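You operate a simulated robot arm through the tools that you are given. There is no shell and no other tool.

You are at the controls of a simulated robot arm. One attempt, no reset.

## Task
Tip the pan's sugar into the pot that bears the card's word.
Fine: lid on the bench while you tip all in; pan back down, lid back on; spill none; leave the other pots and pan alone.

It is judged by the outcome, as a careful person would: the job done as asked, and still so three seconds after it is handed in. It fails if anything else is knocked over, pushed out of place, dropped, spilled or broken. Lids that push on must go on centred and level and be pressed home; caps that screw on are set level and turned clockwise until they are tight.

## Robot
A 7-joint arm with a two-finger parallel gripper, fixed in place. Base frame: the origin is on the floor under the middle of its stand, x ahead of it, y to its left, z up; the work surface is at about z = 0.88. Lengths are in m, angles in degrees, forces in N, time in s.
With the tool pointing down near the work surface it reaches from about 0.3 to 0.7 m from the base axis. Its first joint turns from -66.0 to 66.0 degrees. Payload 1.57 kg.
The TCP is the grasp point between the finger pads, 0.03 m short of the fingertips. In the tool frame z runs along the fingers and y along their closing line. The gripper opens to 0.11 m. The fingers are 0.024 m wide and 0.012 m thick; the gripper's body (0.048 by 0.112 m) begins 0.078 m behind the TCP.
Orientation is told as [roll, pitch, yaw] about the base's x, y, z axes, in that order, counted from this pose: with the fingers straight down and closing along the base's y, the tool's x points along the base's -x, its y along +y and its z along -z.

## Interface
- The arm moves only by the tool step_arm. Its argument "deltas" is text: rows parted by semicolons, each of 7 numbers parted by spaces: the shift along the tool's x, y, z in units of 50 mm (1.0 is 50 mm), then the turn, a rotation vector about the tool's x, y, z in units of 5 degrees (1.0 is 5 degrees), then the opening, from 0 (shut) to 1 (fully open). In form: x y z ax ay az fingers; .... A call has 1 to 20 rows; each row shifts and turns the commanded pose from where the row before left it, along the tool's axes as they then stand. A call with a number of a shift or a turn outside -1 to 1 is refused whole. Rows are played at 5 a second. More than 0.05 m and 8.6 degrees between two rows, or a gripper value outside its range, and nothing of the call is played. A pose out of reach is approached as far as the arm can. The call stops where the force on the tool passes 40 N (or 10 N more than at its start, if that is more) or the arm is blocked; 0.2 s more then pass. Each finger travels about 0.108 m/s and halts on what it meets, pressing with about 43 N; the grip force reading is that of the motor and also rises with nothing between the fingers. The clock runs only during rows and for 0.2 s after the last one: add rows that do not move to give the fingers time. It gives the time, the measured TCP pose, the force on the tool (base axes), the opening and the grip force at its end, in the units of the frame above (readings bear some noise), with the torque about the TCP (base axes, N m) and any sound that the robot's microphone picked up, and new pictures: "pictures" is both (left out), scene, wrist or none.
- Cameras (640 x 400 px; columns grow to the right, rows downward): "scene" is fixed at [0.1502, -0.3875, 1.3971]; the picture's right is [0.87, -0.50, 0.00], its down [-0.31, -0.54, -0.78] and it looks along [0.39, 0.68, -0.63] (base axes); focal length 214 px, centre (320, 200). "wrist" rides on the gripper at [0.07, 0.016, -0.141] in the tool frame; the picture's right is [-0.23, 0.97, 0.00], its down [-0.85, -0.20, -0.48] and it looks along [-0.47, -0.11, 0.88] (tool axes); focal length 222 px, centre (320, 200). There is no depth. A picture from a camera that has moved, and an enlarged one, comes with that camera's place and axes in the base frame and with its lens.
- zoom(camera, box): a new picture of the part [left, top, right, bottom] of that camera's present view, enlarged. The clock stands still meanwhile.
- finish_job(): hands the job in; it is judged then, once.

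Places have to be worked out from the pictures, the camera data and where the tool is seen. Open the gripper and draw the arm clear of the work before you hand the job in, unless the task says otherwise.

The tools are called after "Call:" as name(argument=value, ...) on one line, values as JSON. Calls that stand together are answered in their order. step_arm: Moves the arm, as the interface text tells. Its arguments: {"type":"object","properties":{"deltas":{"type":"string"},"pictures":{"type":"string","enum":["both","scene","wrist","none"]}},"required":["deltas"]} The other tools are called the same way: zoom (camera, box) takes an enlarged picture of a part of a camera's view; finish_job () hands the job in.

At the start:

```text
clock: 0.0
ee_pos: [0.4712, -0.0076, 1.2328]
orientation: [0.0, 0.0, 0.0]
force: [-0.2, -0.1, 0.9]
torque: [0.01, -0.02, 0.0]
finger_gap: 0.1101
grasp_force: 0.0
```

scene: 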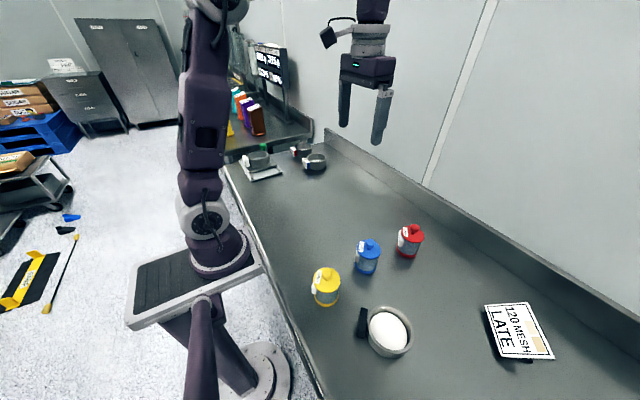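
wrist: 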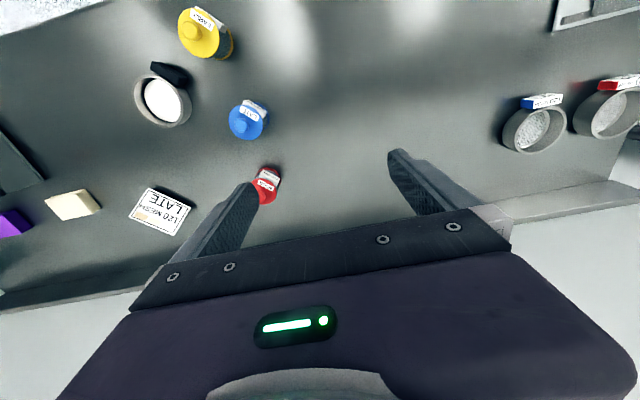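

I see three pots (yellow, blue, red) with lids, a pan with white sugar, and a card reading "120 MESH LATE". I'll zoom in to read the labels.

Call:
zoom(camera="scene", box=[290, 210, 450, 310])

Call:
zoom(camera="scene", box=[460, 280, 580, 380])

Call:
zoom(camera="wrist", box=[120, 0, 300, 120])

Call:
zoom(camera="wrist", box=[110, 90, 300, 240])

Call:
zoom(camera="scene", box=[340, 290, 430, 370])

```text
4.00 times, centred on (370, 260) of scene
camera zoom: at [0.1502, -0.3875, 1.3971], right [0.87, -0.5, 0.0], down [-0.31, -0.54, -0.78], along [0.39, 0.68, -0.63], focal length 858 px, centre (120, -40)
```

zoom: 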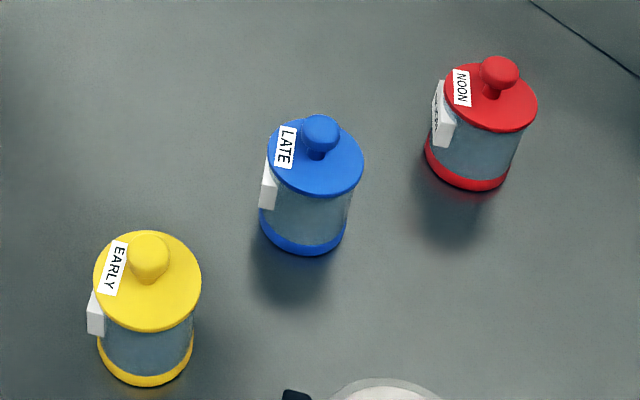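

```text
4.00 times, centred on (520, 330) of scene
camera zoom: at [0.1502, -0.3875, 1.3971], right [0.87, -0.5, 0.0], down [-0.31, -0.54, -0.78], along [0.39, 0.68, -0.63], focal length 858 px, centre (-480, -320)
```

zoom: 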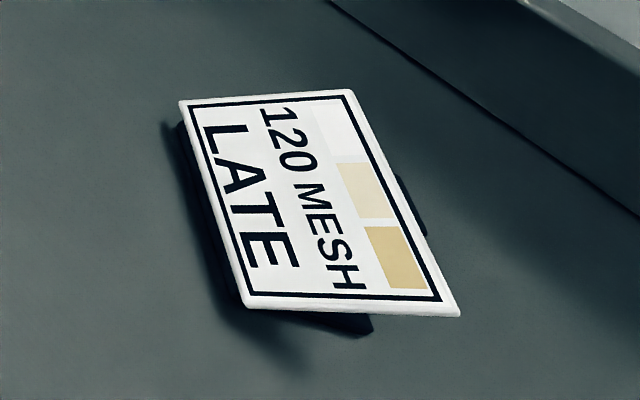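

```text
3.33 times, centred on (210, 60) of wrist
camera zoom: at [0.402, 0.0093, 1.3755], right [0.23, 0.97, 0.0], down [0.85, -0.2, 0.48], along [0.47, -0.11, -0.88], focal length 740 px, centre (687, 667)
```

zoom: 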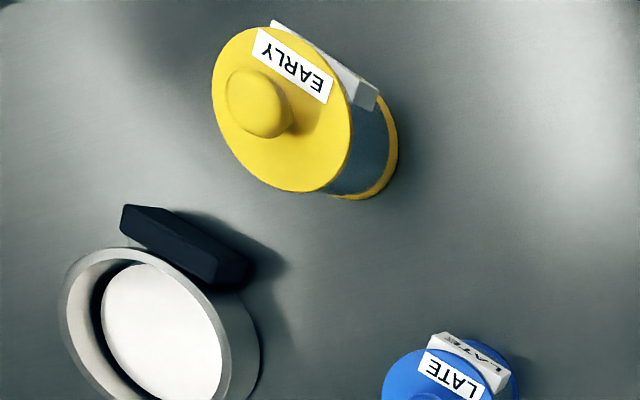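

```text
2.67 times, centred on (205, 165) of wrist
camera zoom: at [0.402, 0.0093, 1.3755], right [0.23, 0.97, 0.0], down [0.85, -0.2, 0.48], along [0.47, -0.11, -0.88], focal length 592 px, centre (627, 293)
```

zoom: 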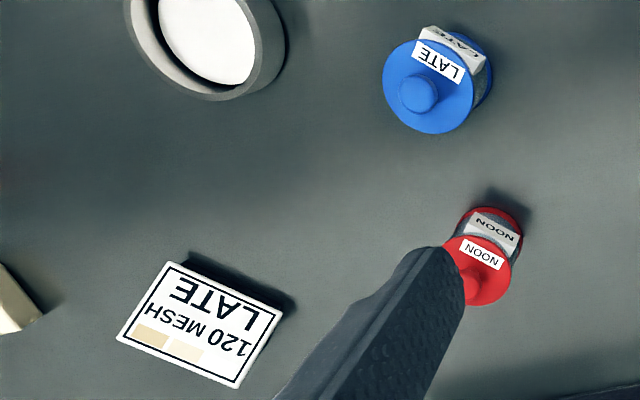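

```text
5.00 times, centred on (385, 330) of scene
camera zoom: at [0.1502, -0.3875, 1.3971], right [0.87, -0.5, 0.0], down [-0.31, -0.54, -0.78], along [0.39, 0.68, -0.63], focal length 1072 px, centre (-5, -450)
```

zoom: 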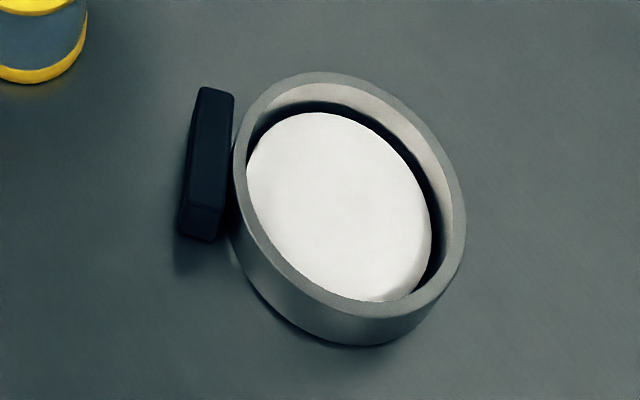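

The card says LATE and the blue pot bears LATE. I'll check the body tags and the other pans at the far end before planning.

Call:
zoom(camera="wrist", box=[220, 90, 280, 140])

Call:
zoom(camera="wrist", box=[480, 0, 640, 170])

Call:
zoom(camera="scene", box=[220, 130, 340, 200])

Call:
zoom(camera="scene", box=[220, 30, 310, 140])

Call:
zoom(camera="scene", box=[345, 230, 395, 285])

```text
8.00 times, centred on (250, 115) of wrist
camera zoom: at [0.402, 0.0093, 1.3755], right [0.23, 0.97, 0.0], down [0.85, -0.2, 0.48], along [0.47, -0.11, -0.88], focal length 1777 px, centre (880, 880)
```

zoom: 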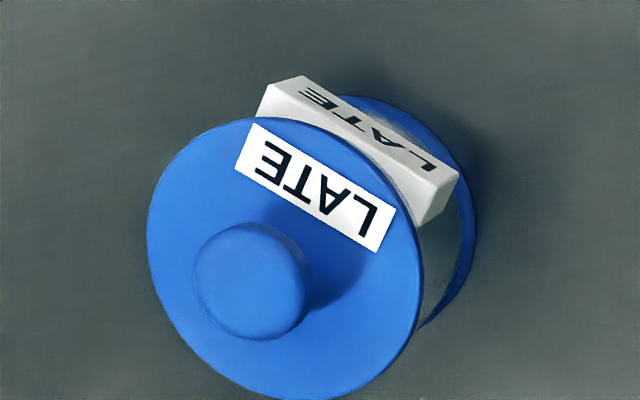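

```text
2.35 times, centred on (560, 85) of wrist
camera zoom: at [0.402, 0.0093, 1.3755], right [0.23, 0.97, 0.0], down [0.85, -0.2, 0.48], along [0.47, -0.11, -0.88], focal length 523 px, centre (-245, 471)
```

zoom: 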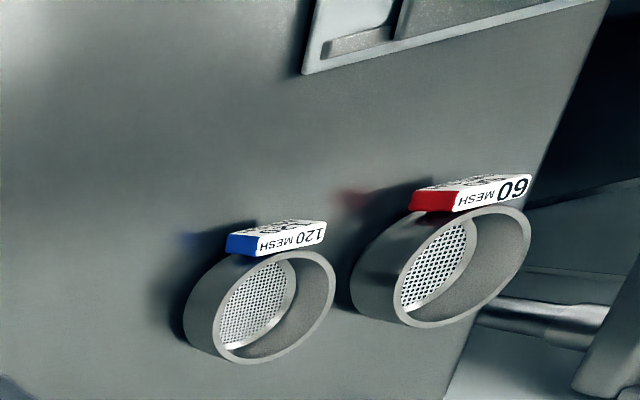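

```text
5.33 times, centred on (280, 165) of scene
camera zoom: at [0.1502, -0.3875, 1.3971], right [0.87, -0.5, 0.0], down [-0.31, -0.54, -0.78], along [0.39, 0.68, -0.63], focal length 1144 px, centre (533, 387)
```

zoom: 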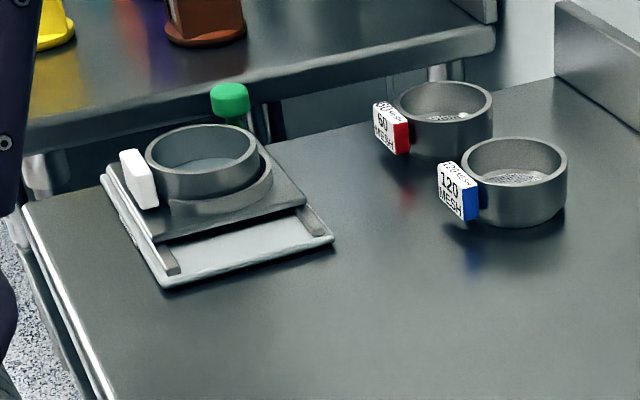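

```text
3.64 times, centred on (265, 85) of scene
camera zoom: at [0.1502, -0.3875, 1.3971], right [0.87, -0.5, 0.0], down [-0.31, -0.54, -0.78], along [0.39, 0.68, -0.63], focal length 780 px, centre (520, 618)
```

zoom: 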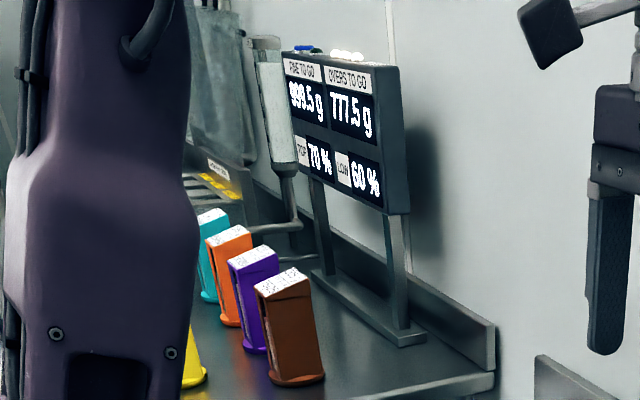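

```text
7.27 times, centred on (370, 258) of scene
camera zoom: at [0.1502, -0.3875, 1.3971], right [0.87, -0.5, 0.0], down [-0.31, -0.54, -0.78], along [0.39, 0.68, -0.63], focal length 1560 px, centre (-44, -218)
```

zoom: 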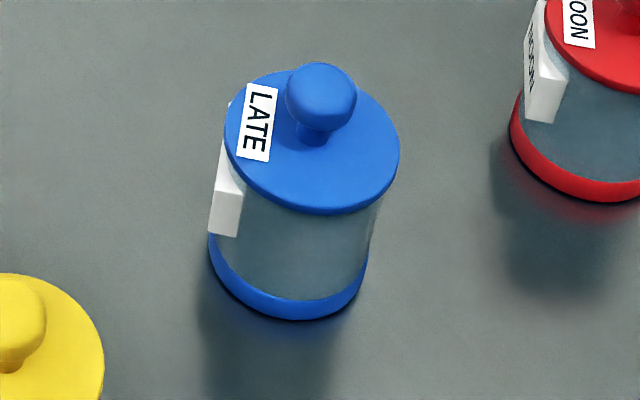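

The LATE (blue) pot sits at about (0.438, -0.144) with its lid top at z≈0.95, and the pan at about (0.365, -0.306). I'll move above the blue pot at a safe height for a closer look.

Call:
step_arm(deltas="0.132 -0.548 0.53 0 0 0 1; 0.132 -0.548 0.53 0 0 0 1; 0.132 -0.548 0.53 0 0 0 1; 0.132 -0.548 0.53 0 0 0 1; 0.132 -0.548 0.53 0 0 0 1; 0 0 0 0 0 0 1", pictures="both")

```text
clock: 1.4
ee_pos: [0.4373, -0.1446, 1.1005]
orientation: [0.0, 0.0, 0.0]
force: [-0.1, 0.9, 0.0]
torque: [-0.04, -0.01, -0.04]
finger_gap: 0.1099
grasp_force: 0.1
camera wrist: at [0.3679, -0.128, 1.2423], right [0.23, 0.97, 0.0], down [0.85, -0.2, 0.48], along [0.47, -0.11, -0.88], focal length 222 px, centre (320, 200)
```

scene: 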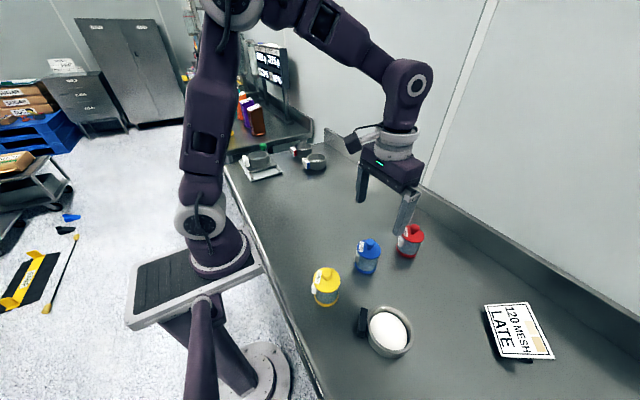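
wrist: 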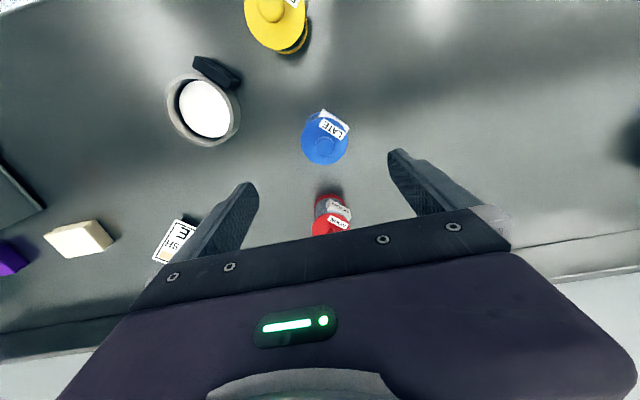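

The TCP is now nominally above the blue pot. I'll zoom in on the pot and the pan from here for better positions.

Call:
zoom(camera="wrist", box=[285, 95, 365, 175])

Call:
zoom(camera="wrist", box=[150, 40, 260, 160])

Call:
zoom(camera="scene", box=[340, 120, 460, 280])

```text
5.00 times, centred on (325, 135) of wrist
camera zoom: at [0.3679, -0.128, 1.2423], right [0.23, 0.97, 0.0], down [0.85, -0.2, 0.48], along [0.47, -0.11, -0.88], focal length 1111 px, centre (295, 525)
```

zoom: 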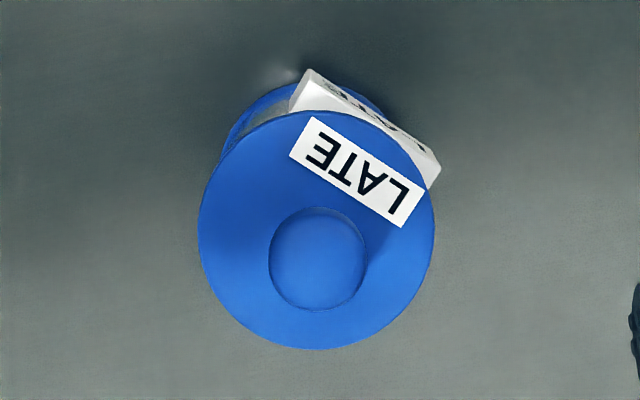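

```text
3.33 times, centred on (205, 100) of wrist
camera zoom: at [0.3679, -0.128, 1.2423], right [0.23, 0.97, 0.0], down [0.85, -0.2, 0.48], along [0.47, -0.11, -0.88], focal length 740 px, centre (703, 533)
```

zoom: 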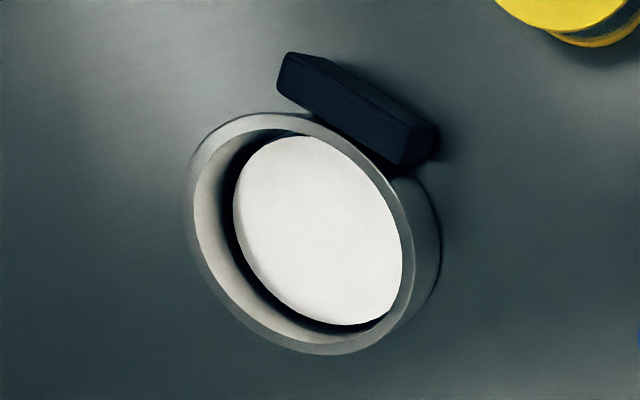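

```text
2.50 times, centred on (400, 200) of scene
camera zoom: at [0.1502, -0.3875, 1.3971], right [0.87, -0.5, 0.0], down [-0.31, -0.54, -0.78], along [0.39, 0.68, -0.63], focal length 536 px, centre (120, 200)
```

zoom: 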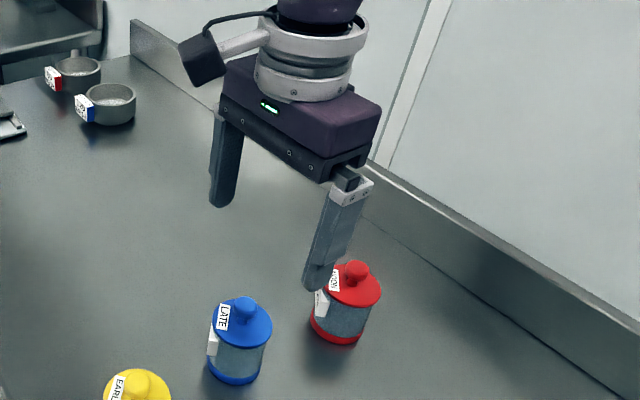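

Combining both views: blue pot at ~(0.440, -0.140); pan centre at ~(0.367, -0.302); its black handle block at ~(0.331, -0.263), facing the base. Before touching anything I'll test in free air whether the arm can reach the pouring attitude, starting by rising and yawing -90°.

Call:
step_arm(deltas="0 -0.55 -0.6 0 0 0 1; 0 -0.55 -0.6 0 0 0 1; 0 0 0 0 0 1 1; 0 0 0 0 0 1 1; 0 0 0 0 0 1 1; 0 0 0 0 0 1 1; 0 0 0 0 0 1 1; 0 0 0 0 0 1 1; 0 0 0 0 0 1 1; 0 0 0 0 0 1 1; 0 0 0 0 0 1 1; 0 0 0 0 0 1 1; 0 0 0 0 0 1 1; 0 0 0 0 0 1 1; 0 0 0 0 0 1 1; 0 0 0 0 0 1 1; 0 0 0 0 0 1 1; 0 0 0 0 0 1 1; 0 0 0 0 0 1 1; 0 0 0 0 0 1 1", pictures="both")

```text
clock: 5.6
ee_pos: [0.4386, -0.1998, 1.1607]
orientation: [0.0, 0.0, -90.2]
force: [-0.4, 0.3, -0.1]
torque: [-0.01, 0.01, 0.0]
finger_gap: 0.1104
grasp_force: 0.0
camera wrist: at [0.455, -0.1293, 1.303], right [0.97, -0.23, 0.0], down [-0.2, -0.85, 0.48], along [-0.11, -0.47, -0.88], focal length 222 px, centre (320, 200)
```

scene: 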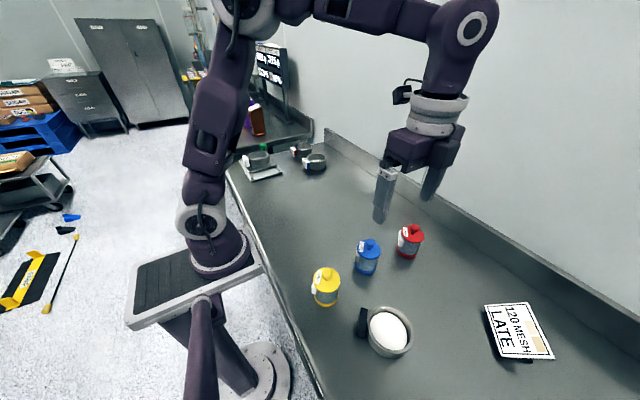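
wrist: 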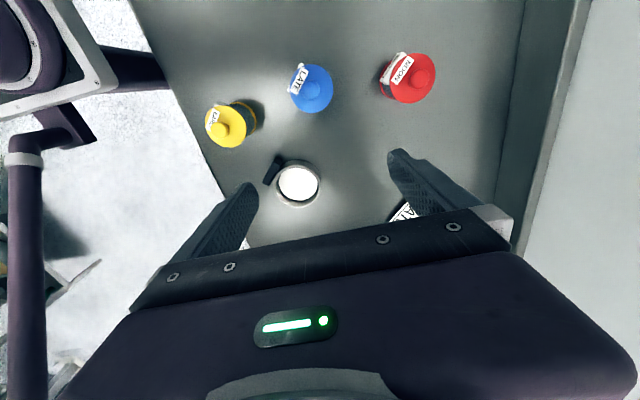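

Yaw reached fine. Now I'll test the pouring tilt (about the tool's y) in free air well above everything.

Call:
step_arm(deltas="0 0 0 0 1 0 1; 0 0 0 0 1 0 1; 0 0 0 0 1 0 1; 0 0 0 0 1 0 1; 0 0 0 0 1 0 1; 0 0 0 0 1 0 1; 0 0 0 0 1 0 1; 0 0 0 0 1 0 1; 0 0 0 0 1 0 1; 0 0 0 0 1 0 1; 0 0 0 0 1 0 1; 0 0 0 0 1 0 1; 0 0 0 0 1 0 1; 0 0 0 0 1 0 1; 0 0 0 0 1 0 1; 0 0 0 0 1 0 1; 0 0 0 0 1 0 1; 0 0 0 0 1 0 1; 0 0 0 0 1 0 1", pictures="both")

```text
clock: 9.6
ee_pos: [0.4675, -0.1522, 1.1622]
orientation: [179.7, 85.0, 89.6]
force: [0.1, 1.0, 0.3]
torque: [-0.04, -0.03, 0.02]
finger_gap: 0.1102
grasp_force: 0.1
out of reach, approached as far as the arm can: row 13, 15, 17, 19
camera wrist: at [0.4826, -0.2991, 1.2214], right [0.97, 0.02, -0.23], down [-0.2, -0.4, -0.89], along [-0.11, 0.92, -0.39], focal length 222 px, centre (320, 200)
```

scene: 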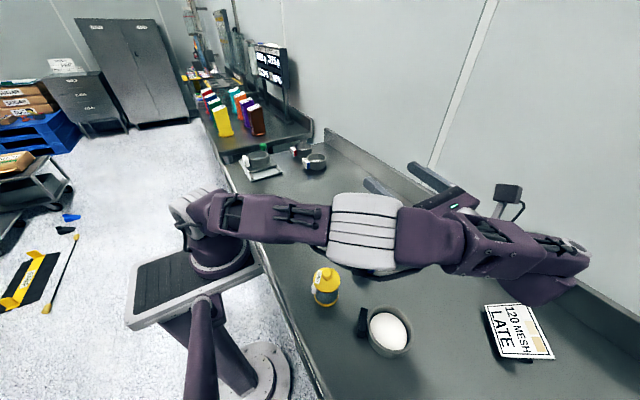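
wrist: 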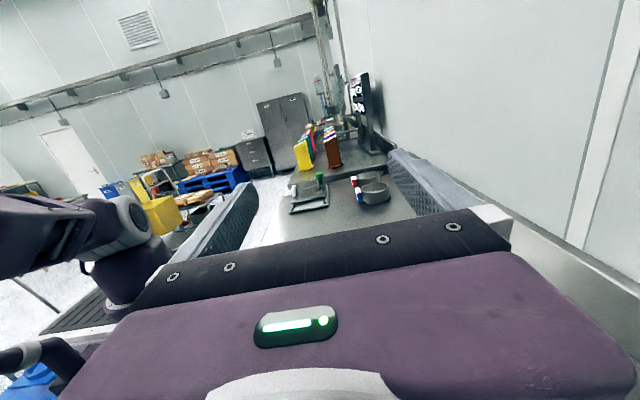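

That attitude (tilting toward -y) is only partly reachable and stretches the arm low, so I'll back out of it and check that everything is undisturbed.

Call:
step_arm(deltas="0 0 0 0 -1 0 1; 0 0 0 0 -1 0 1; 0 0 0 0 -1 0 1; 0 0 0 0 -1 0 1; 0 0 0 0 -1 0 1; 0 0 0 0 -1 0 1; 0 0 0 0 -1 0 1; 0 0 0 0 -1 0 1; 0 0 0 0 -1 0 1; 0 0 0 0 -1 0 1; 0 0 0 0 -1 0 1; 0 0 0 0 -1 0 1; 0 0 0 0 -1 0 1; 0 0 0 0 -1 0 1; 0 0 0 0 -1 0 1; 0 0 0 0 -1 0 1; 0 0 0 0 -1 0 1; 0 0 0 0 -1 0 1; 0 0 0 0 -1 0 1", pictures="both")

```text
clock: 13.6
ee_pos: [0.4668, -0.1538, 1.1621]
orientation: [0.0, -0.1, -90.1]
force: [0.4, -0.3, 0.4]
torque: [-0.01, -0.01, 0.01]
finger_gap: 0.1098
grasp_force: 0.0
camera wrist: at [0.4831, -0.0824, 1.3056], right [0.97, -0.23, 0.0], down [-0.2, -0.85, 0.48], along [-0.11, -0.47, -0.88], focal length 222 px, centre (320, 200)
```

scene: 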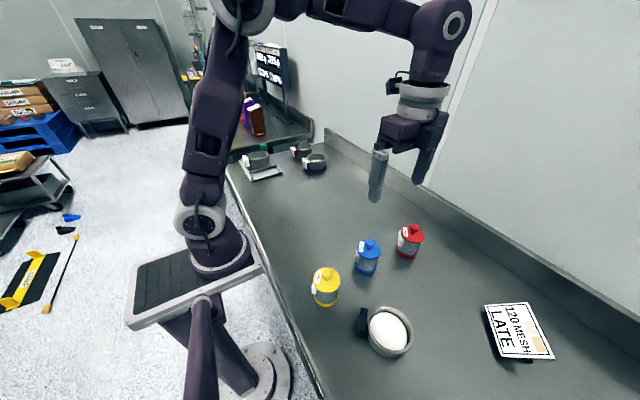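
wrist: 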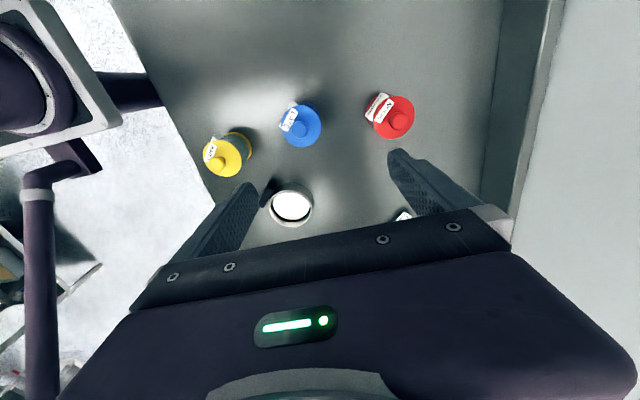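

All objects are undisturbed. Now I'll test the mirrored option (tilting toward +y), first yawing back toward +90°.

Call:
step_arm(deltas="0.72 -0.27 0 0 0 0 1; 0.72 -0.27 0 0 0 0 1; 0 0 0 0 0 -1 1; 0 0 0 0 0 -1 1; 0 0 0 0 0 -1 1; 0 0 0 0 0 -1 1; 0 0 0 0 0 -1 1; 0 0 0 0 0 -1 1; 0 0 0 0 0 -1 1; 0 0 0 0 0 -1 1; 0 0 0 0 0 -1 1; 0 0 0 0 0 -1 1; 0 0 0 0 0 -1 1; 0 0 0 0 0 -1 1; 0 0 0 0 0 -1 1; 0 0 0 0 0 -1 1; 0 0 0 0 0 -1 1; 0 0 0 0 0 -1 1; 0 0 0 0 0 -1 1; 0 0 0 0 0 -1 1", pictures="none")

Call:
step_arm(deltas="0 0 0 0 0 -1 1; 0 0 0 0 0 -1 1; 0 0 0 0 0 -1 1; 0 0 0 0 0 -1 1; 0 0 0 0 0 -1 1; 0 0 0 0 0 -1 1; 0 0 0 0 0 -1 1; 0 0 0 0 0 -1 1; 0 0 0 0 0 -1 1; 0 0 0 0 0 -1 1; 0 0 0 0 0 -1 1; 0 0 0 0 0 -1 1; 0 0 0 0 0 -1 1; 0 0 0 0 0 -1 1; 0 0 0 0 0 -1 1; 0 0 0 0 0 -1 1; 0 0 0 0 0 -1 1; 0 0 0 0 0 -1 1", pictures="both")

```text
clock: 17.8
ee_pos: [0.4396, -0.0805, 1.1626]
orientation: [0.0, -0.1, 0.1]
force: [-1.0, 0.9, -0.6]
torque: [0.05, 0.01, 0.0]
finger_gap: 0.1097
grasp_force: 0.1
```

```text
clock: 21.6
ee_pos: [0.4391, -0.0807, 1.1633]
orientation: [0.0, 0.0, 90.1]
force: [-0.1, 0.3, 0.4]
torque: [0.02, 0.0, 0.02]
finger_gap: 0.11
grasp_force: 0.1
camera wrist: at [0.4234, -0.1495, 1.3054], right [-0.97, 0.23, 0.0], down [0.2, 0.86, 0.48], along [0.11, 0.47, -0.88], focal length 222 px, centre (320, 200)
```

scene: 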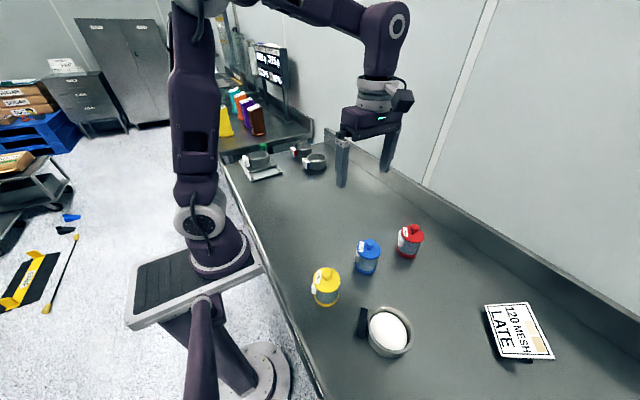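
wrist: 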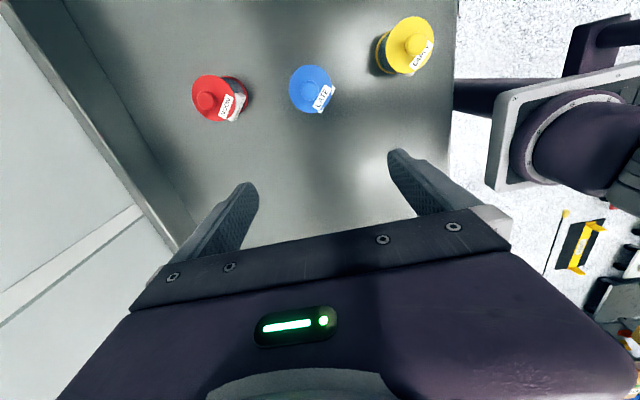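

Yaw +90 is reachable. Now testing the same tilt here (body swinging toward +y, over empty bench).

Call:
step_arm(deltas="0 0 0 0 1 0 1; 0 0 0 0 1 0 1; 0 0 0 0 1 0 1; 0 0 0 0 1 0 1; 0 0 0 0 1 0 1; 0 0 0 0 1 0 1; 0 0 0 0 1 0 1; 0 0 0 0 1 0 1; 0 0 0 0 1 0 1; 0 0 0 0 1 0 1; 0 0 0 0 1 0 1; 0 0 0 0 1 0 1; 0 0 0 0 1 0 1; 0 0 0 0 1 0 1; 0 0 0 0 1 0 1; 0 0 0 0 1 0 1; 0 0 0 0 1 0 1; 0 0 0 0 1 0 1; 0 0 0 0 1 0 1", pictures="both")

```text
clock: 25.6
ee_pos: [0.4395, -0.0804, 1.163]
orientation: [-179.9, 85.0, -89.9]
force: [-0.3, 0.4, -0.5]
torque: [-0.05, -0.05, 0.0]
finger_gap: 0.1101
grasp_force: 0.0
camera wrist: at [0.4235, 0.067, 1.2213], right [-0.97, -0.02, -0.23], down [0.2, 0.4, -0.89], along [0.11, -0.92, -0.39], focal length 222 px, centre (320, 200)
```

scene: 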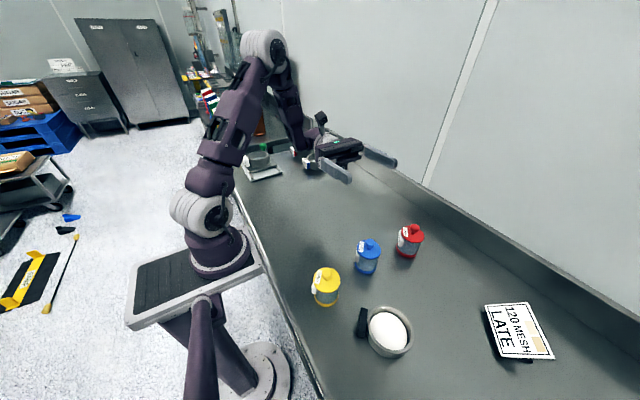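
wrist: 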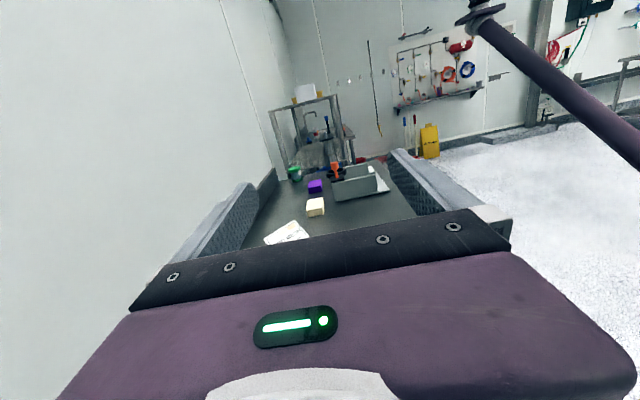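

Fully reachable, with the arm well clear on the +y side. I'll check it also works at the actual pouring height (TCP z≈1.05) and with 20° more tilt.

Call:
step_arm(deltas="-0.75 0 0 0 0 0 1; -0.75 0 0 0 0 0 1; -0.75 0 0 0 0 0 1; 0 0 0 0 1 0 1; 0 0 0 0 1 0 1; 0 0 0 0 1 0 1; 0 0 0 0 1 0 1", pictures="both")

```text
clock: 27.2
ee_pos: [0.439, -0.09, 1.0509]
orientation: [180.0, 64.9, -90.0]
force: [0.0, -0.7, -0.4]
torque: [0.04, -0.02, -0.04]
finger_gap: 0.1097
grasp_force: 0.1
camera wrist: at [0.4234, 0.0681, 1.0557], right [-0.97, -0.1, -0.21], down [0.2, 0.07, -0.98], along [0.11, -0.99, -0.05], focal length 222 px, centre (320, 200)
```

scene: 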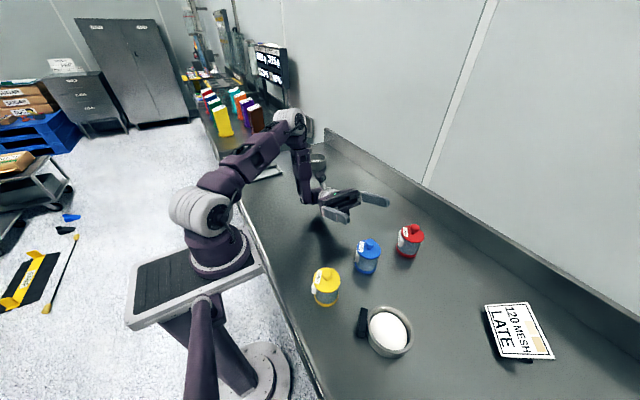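
wrist: 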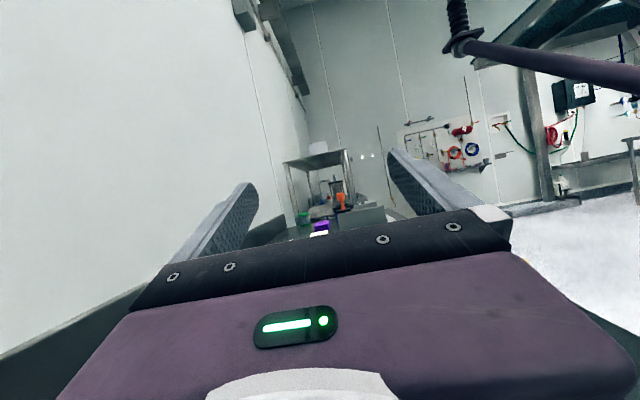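

All reachable. I'll zoom to check how near the elbow comes to the sieves at the far end.

Call:
zoom(camera="scene", box=[160, 90, 420, 260])

```text
2.35 times, centred on (290, 175) of scene
camera zoom: at [0.1502, -0.3875, 1.3971], right [0.87, -0.5, 0.0], down [-0.31, -0.54, -0.78], along [0.39, 0.68, -0.63], focal length 505 px, centre (391, 259)
```

zoom: 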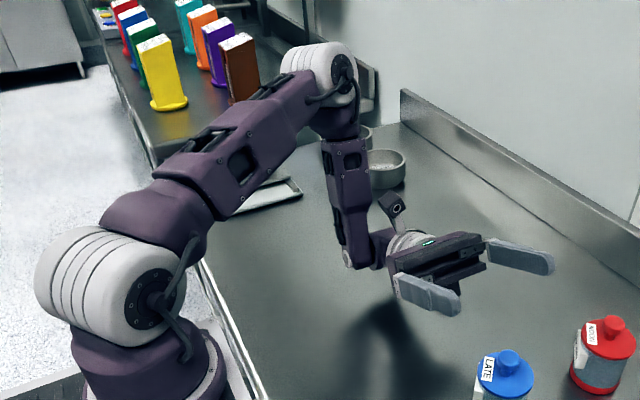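

The elbow stays well above the sieves. I'll dry-run the whole pouring arc in reverse (rotating about a virtual pan lip above the pot), raised 4 cm for safety, to verify the full range is reachable.

Call:
step_arm(deltas="0.725 0 0.338 0 0 0 1; 0.067 0 0.166 0 -1 0 1; 0.067 0 0.166 0 -1 0 1; 0.067 0 0.166 0 -1 0 1; 0.067 0 0.166 0 -1 0 1; 0.067 0 0.166 0 -1 0 1; 0.067 0 0.166 0 -1 0 1; 0.067 0 0.166 0 -1 0 1; 0.067 0 0.166 0 -1 0 1; 0.067 0 0.166 0 -1 0 1; 0.067 0 0.166 0 -1 0 1; 0.067 0 0.166 0 -1 0 1; 0.067 0 0.166 0 -1 0 1; 0.067 0 0.166 0 -1 0 1; 0.067 0 0.166 0 -1 0 1; 0.067 0 0.166 0 -1 0 1; 0.067 0 0.166 0 -1 0 1; 0.067 0 0.166 0 -1 0 1", pictures="scene")

Call:
step_arm(deltas="0.067 0 0.166 0 -1 0 1; 0.067 0 0.166 0 -1 0 1; 0.067 0 0.166 0 -1 0 1; 0.067 0 0.166 0 -1 0 1; 0.067 0 0.166 0 -1 0 1; 0.067 0 0.166 0 -1 0 1; 0.067 0 0.166 0 -1 0 1; 0.067 0 0.166 0 -1 0 1; 0.067 0 0.166 0 -1 0 1; 0.067 0 0.166 0 -1 0 1; 0.067 0 0.166 0 -1 0 1; 0.067 0 0.166 0 -1 0 1; 0 0 0 0 0 0 1", pictures="both")

```text
clock: 31.0
ee_pos: [0.4409, -0.2288, 1.1084]
orientation: [0.1, 30.0, 90.0]
force: [1.0, 0.2, -1.3]
torque: [-0.02, -0.01, 0.01]
finger_gap: 0.1102
grasp_force: 0.0
```

scene: 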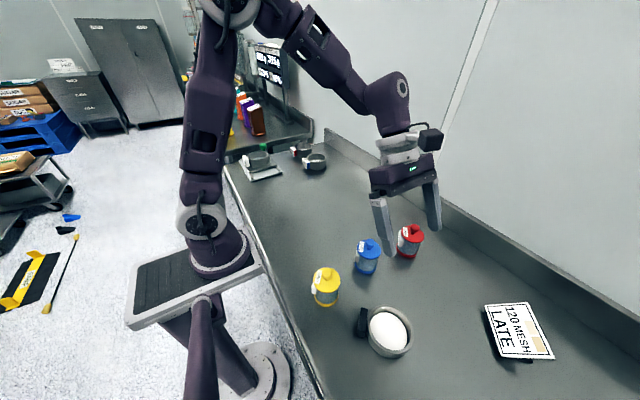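

```text
clock: 33.8
ee_pos: [0.4398, -0.2713, 1.0145]
orientation: [0.0, -30.2, 90.1]
force: [0.5, 0.4, -0.5]
torque: [0.04, 0.01, 0.03]
finger_gap: 0.1102
grasp_force: 0.1
camera wrist: at [0.4234, -0.4015, 1.1035], right [-0.97, 0.2, 0.11], down [0.2, 0.5, 0.84], along [0.11, 0.84, -0.53], focal length 222 px, centre (320, 200)
```

scene: 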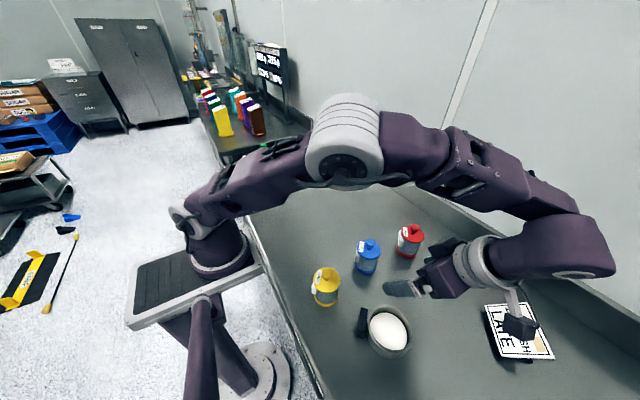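
wrist: 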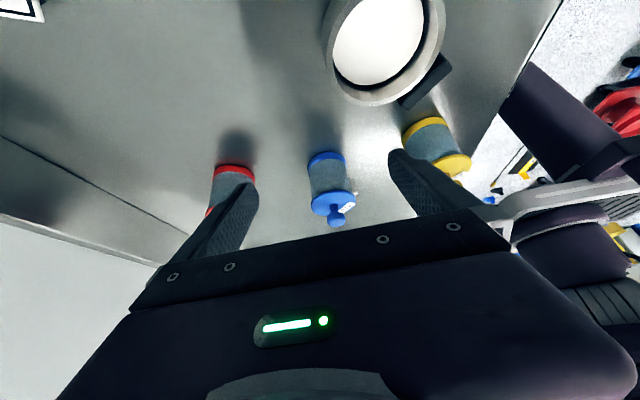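

The whole arc is reachable. This low view is useful, so I'll zoom in on the pan, its handle, and the blue pot's profile.

Call:
zoom(camera="wrist", box=[300, 0, 470, 120])

Call:
zoom(camera="wrist", box=[285, 140, 385, 235])

```text
3.33 times, centred on (385, 60) of wrist
camera zoom: at [0.4234, -0.4015, 1.1035], right [-0.97, 0.2, 0.11], down [0.2, 0.5, 0.84], along [0.11, 0.84, -0.53], focal length 740 px, centre (103, 667)
```

zoom: 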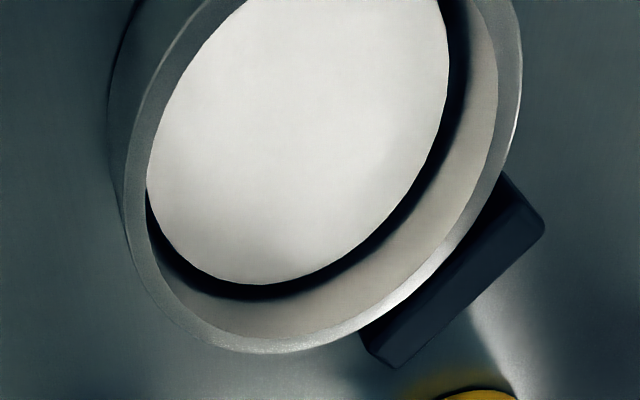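

```text
4.21 times, centred on (335, 188) of wrist
camera zoom: at [0.4234, -0.4015, 1.1035], right [-0.97, 0.2, 0.11], down [0.2, 0.5, 0.84], along [0.11, 0.84, -0.53], focal length 935 px, centre (257, 253)
```

zoom: 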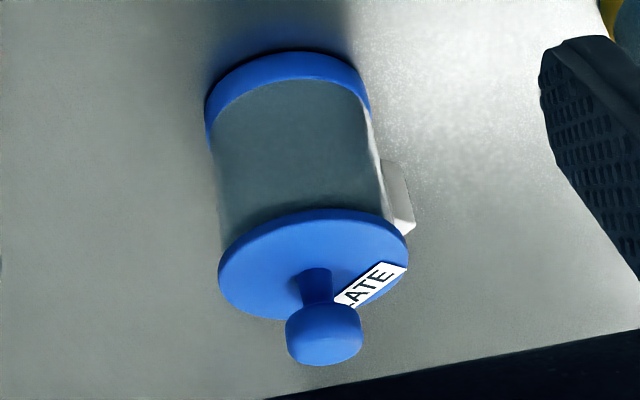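

The pot profile gives: pot axis (0.4405, -0.140), lid top z≈0.950, knob z≈0.966–0.985 with radius ≈0.012. I'll level the tool, rise and return to yaw 0 to take the lid.

Call:
step_arm(deltas="-0.5 0 -0.866 0 0 0 1; -0.5 0 -0.866 0 0 0 1; 0 0 0 0 1 0 1; 0 0 0 0 1 0 1; 0 0 0 0 1 0 1; 0 0 0 0 1 0 1; 0 0 0 0 1 0 1; 0 0 0 0 1 0 1; 0 0 0 0 0 1 1; 0 0 0 0 0 1 1; 0 0 0 0 0 1 1; 0 0 0 0 0 1 1; 0 0 0 0 0 1 1; 0 0 0 0 0 1 1; 0 0 0 0 0 1 1; 0 0 0 0 0 1 1; 0 0 0 0 0 1 1; 0 0 0 0 0 1 1; 0 0 0 0 0 1 1; 0 0 0 0 0 1 1", pictures="none")

Call:
step_arm(deltas="0 0 0 0 0 1 1; 0 0 0 0 0 1 1; 0 0 0 0 0 1 1; 0 0 0 0 0 1 1; 0 0 0 0 0 1 1; 0 0 0 0 0 1 1; 0 0.66 0.3 0 0 0 1; 0 0.66 0.3 0 0 0 1; 0 0.65 0.3 0 0 0 1; 0 0.65 0.3 0 0 0 1; 0 0 0 0 0 0 1", pictures="both")

```text
clock: 38.0
ee_pos: [0.4389, -0.2705, 1.1161]
orientation: [0.1, 0.0, 29.7]
force: [0.4, 0.9, -0.4]
torque: [0.01, -0.02, 0.01]
finger_gap: 0.1098
grasp_force: 0.0
```

```text
clock: 40.4
ee_pos: [0.44, -0.1404, 1.0536]
orientation: [0.0, 0.0, 0.0]
force: [0.2, 0.1, 1.3]
torque: [0.02, 0.01, -0.02]
finger_gap: 0.1102
grasp_force: 0.0
camera wrist: at [0.3698, -0.1236, 1.1968], right [0.23, 0.97, 0.0], down [0.85, -0.2, 0.48], along [0.47, -0.11, -0.88], focal length 222 px, centre (320, 200)
```

scene: 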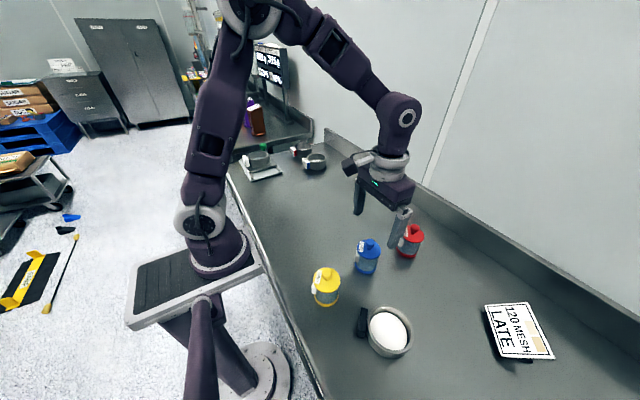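
wrist: 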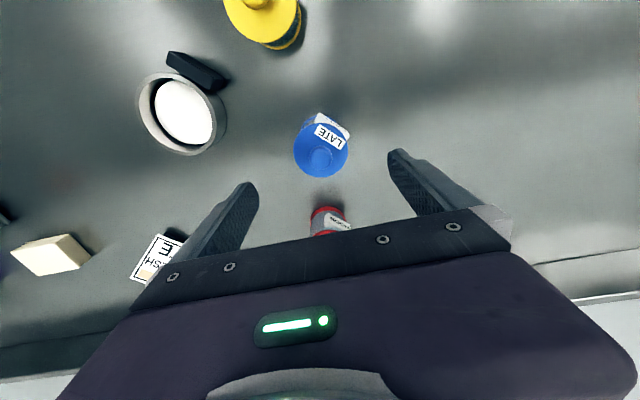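

I'm about 7 cm above the grasp height over the knob. One zoom to fine-tune centring before descending.

Call:
zoom(camera="wrist", box=[280, 100, 360, 190])

Call:
zoom(camera="wrist", box=[125, 40, 245, 165])

```text
4.44 times, centred on (320, 145) of wrist
camera zoom: at [0.3698, -0.1236, 1.1968], right [0.23, 0.97, 0.0], down [0.85, -0.2, 0.48], along [0.47, -0.11, -0.88], focal length 987 px, centre (320, 444)
```

zoom: 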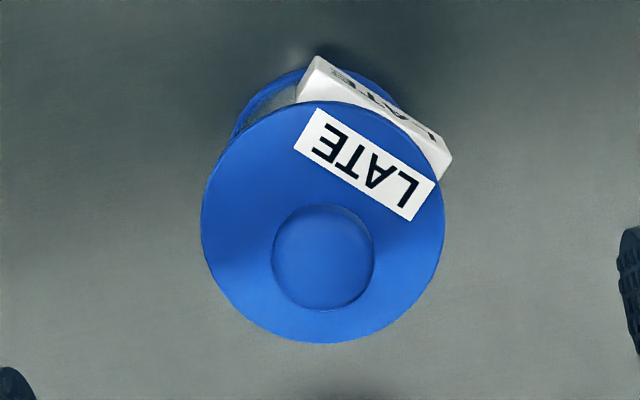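

```text
3.20 times, centred on (185, 102) of wrist
camera zoom: at [0.3698, -0.1236, 1.1968], right [0.23, 0.97, 0.0], down [0.85, -0.2, 0.48], along [0.47, -0.11, -0.88], focal length 711 px, centre (752, 512)
```

zoom: 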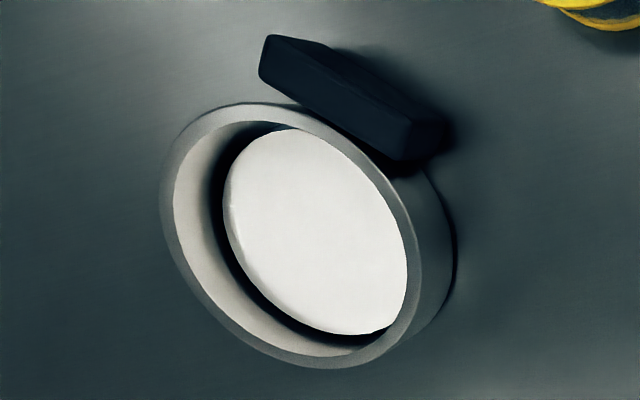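

The knob is within about 1 mm of being centred under the TCP. I'll descend so the fingertips stop ~5 mm above the lid disc, straddling the knob.

Call:
step_arm(deltas="0 0.01 0.46 0 0 0 1; 0 0.01 0.46 0 0 0 1; 0 0 0.45 0 0 0 1; 0 0 0 0 0 0 1", pictures="both")

```text
clock: 41.4
ee_pos: [0.4395, -0.1395, 0.9853]
orientation: [0.0, 0.0, 0.0]
force: [-0.2, -0.5, -0.1]
torque: [0.02, -0.01, -0.02]
finger_gap: 0.1101
grasp_force: 0.0
camera wrist: at [0.3693, -0.1226, 1.1285], right [0.23, 0.97, 0.0], down [0.85, -0.2, 0.48], along [0.47, -0.11, -0.88], focal length 222 px, centre (320, 200)
```

scene: 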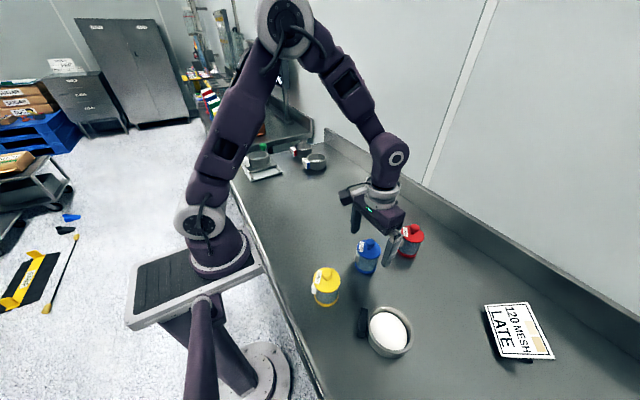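
wrist: 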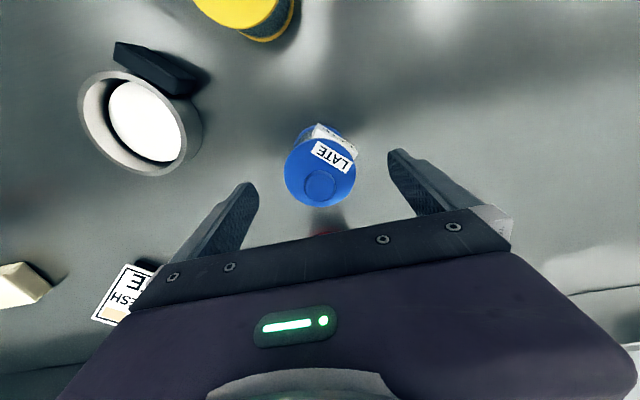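

TCP projects right onto the knob's axis and the knob is ~12 mm beyond the TCP, as wanted. I'll close the fingers gradually on the knob.

Call:
step_arm(deltas="0 0 0 0 0 0 0.6; 0 0 0 0 0 0 0.35; 0 0 0 0 0 0 0.28; 0 0 0 0 0 0 0.25; 0 0 0 0 0 0 0.23; 0 0 0 0 0 0 0.21; 0 0 0 0 0 0 0.1; 0 0 0 0 0 0 0; 0 0 0 0 0 0 0", pictures="both")

```text
clock: 43.4
ee_pos: [0.4389, -0.1394, 0.9866]
orientation: [0.0, 0.0, 0.0]
force: [0.3, -0.1, 0.4]
torque: [0.06, 0.02, 0.0]
finger_gap: 0.0214
grasp_force: 34.0
heard: snap
camera wrist: at [0.3693, -0.1226, 1.1288], right [0.23, 0.97, 0.0], down [0.85, -0.2, 0.48], along [0.47, -0.11, -0.88], focal length 222 px, centre (320, 200)
```

scene: 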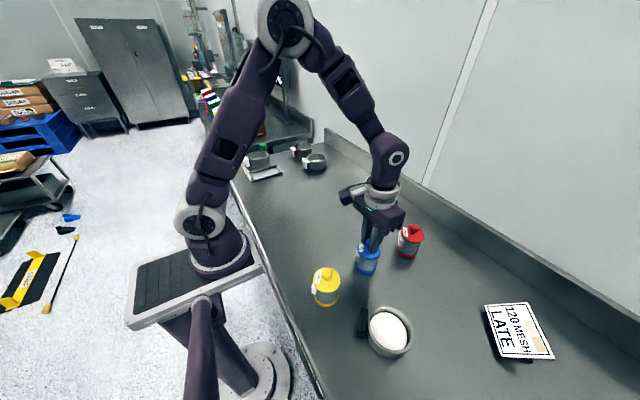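
wrist: 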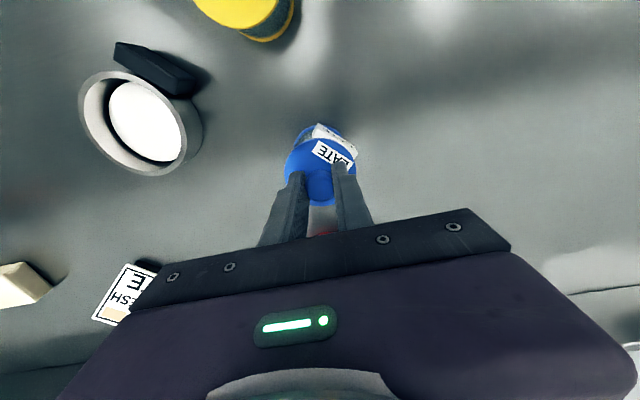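

The knob is gripped (gap 21 mm, 34 N), and I heard a snap—possibly the push-fit lid unclipping. I'll zoom in to check before lifting.

Call:
zoom(camera="scene", box=[335, 200, 415, 290])

Call:
zoom(camera="wrist", box=[260, 105, 380, 245])

```text
4.44 times, centred on (375, 245) of scene
camera zoom: at [0.1502, -0.3875, 1.3971], right [0.87, -0.5, 0.0], down [-0.31, -0.54, -0.78], along [0.39, 0.68, -0.63], focal length 953 px, centre (76, 0)
```

zoom: 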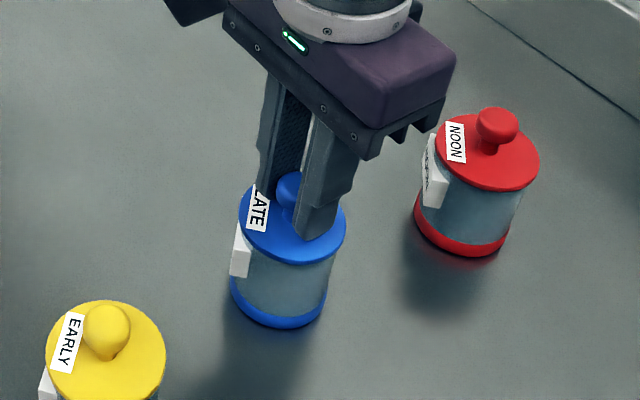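

```text
2.86 times, centred on (320, 175) of wrist
camera zoom: at [0.3693, -0.1226, 1.1288], right [0.23, 0.97, 0.0], down [0.85, -0.2, 0.48], along [0.47, -0.11, -0.88], focal length 635 px, centre (320, 271)
```

zoom: 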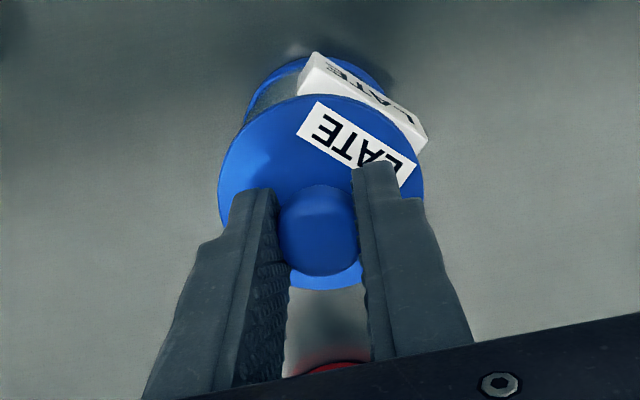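

The grip looks good and the lid is level. I'll lift slowly, watching the force, to see whether the lid comes off without the pot.

Call:
step_arm(deltas="0 0 -0.04 0 0 0 0; 0 0 -0.04 0 0 0 0; 0 0 -0.04 0 0 0 0; 0 0 -0.04 0 0 0 0; 0 0 -0.04 0 0 0 0", pictures="both")

Call:
zoom(camera="scene", box=[335, 200, 415, 290])

```text
clock: 44.6
ee_pos: [0.4392, -0.1411, 0.9963]
orientation: [0.0, 0.0, 0.0]
force: [-0.5, 0.8, -0.4]
torque: [0.02, -0.01, -0.01]
finger_gap: 0.021
grasp_force: 34.4
camera wrist: at [0.3695, -0.1223, 1.1392], right [0.23, 0.97, 0.0], down [0.85, -0.2, 0.48], along [0.47, -0.11, -0.88], focal length 222 px, centre (320, 200)
```

scene: 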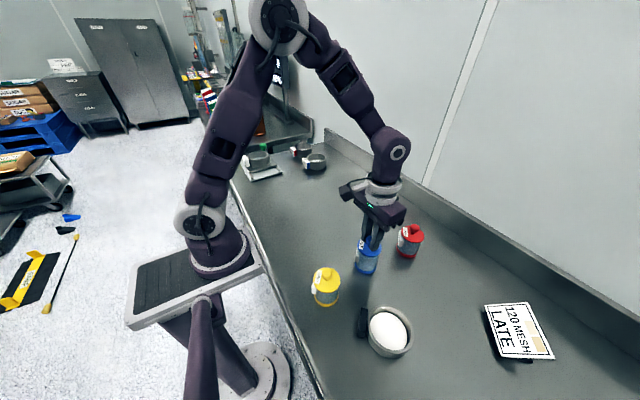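
wrist: 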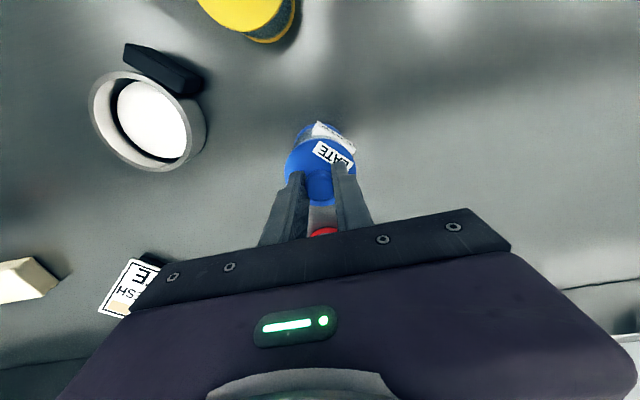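

```text
4.44 times, centred on (375, 245) of scene
camera zoom: at [0.1502, -0.3875, 1.3971], right [0.87, -0.5, 0.0], down [-0.31, -0.54, -0.78], along [0.39, 0.68, -0.63], focal length 953 px, centre (76, 0)
```

zoom: 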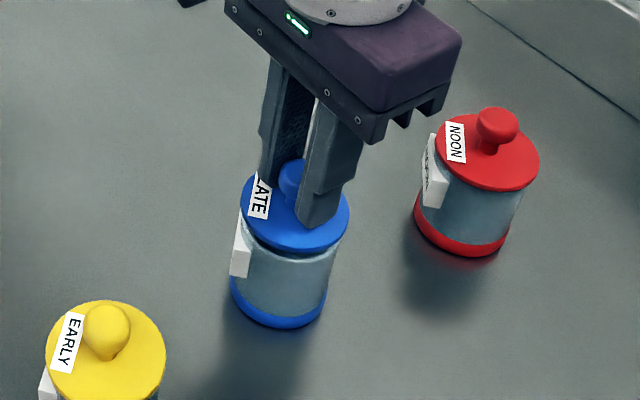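

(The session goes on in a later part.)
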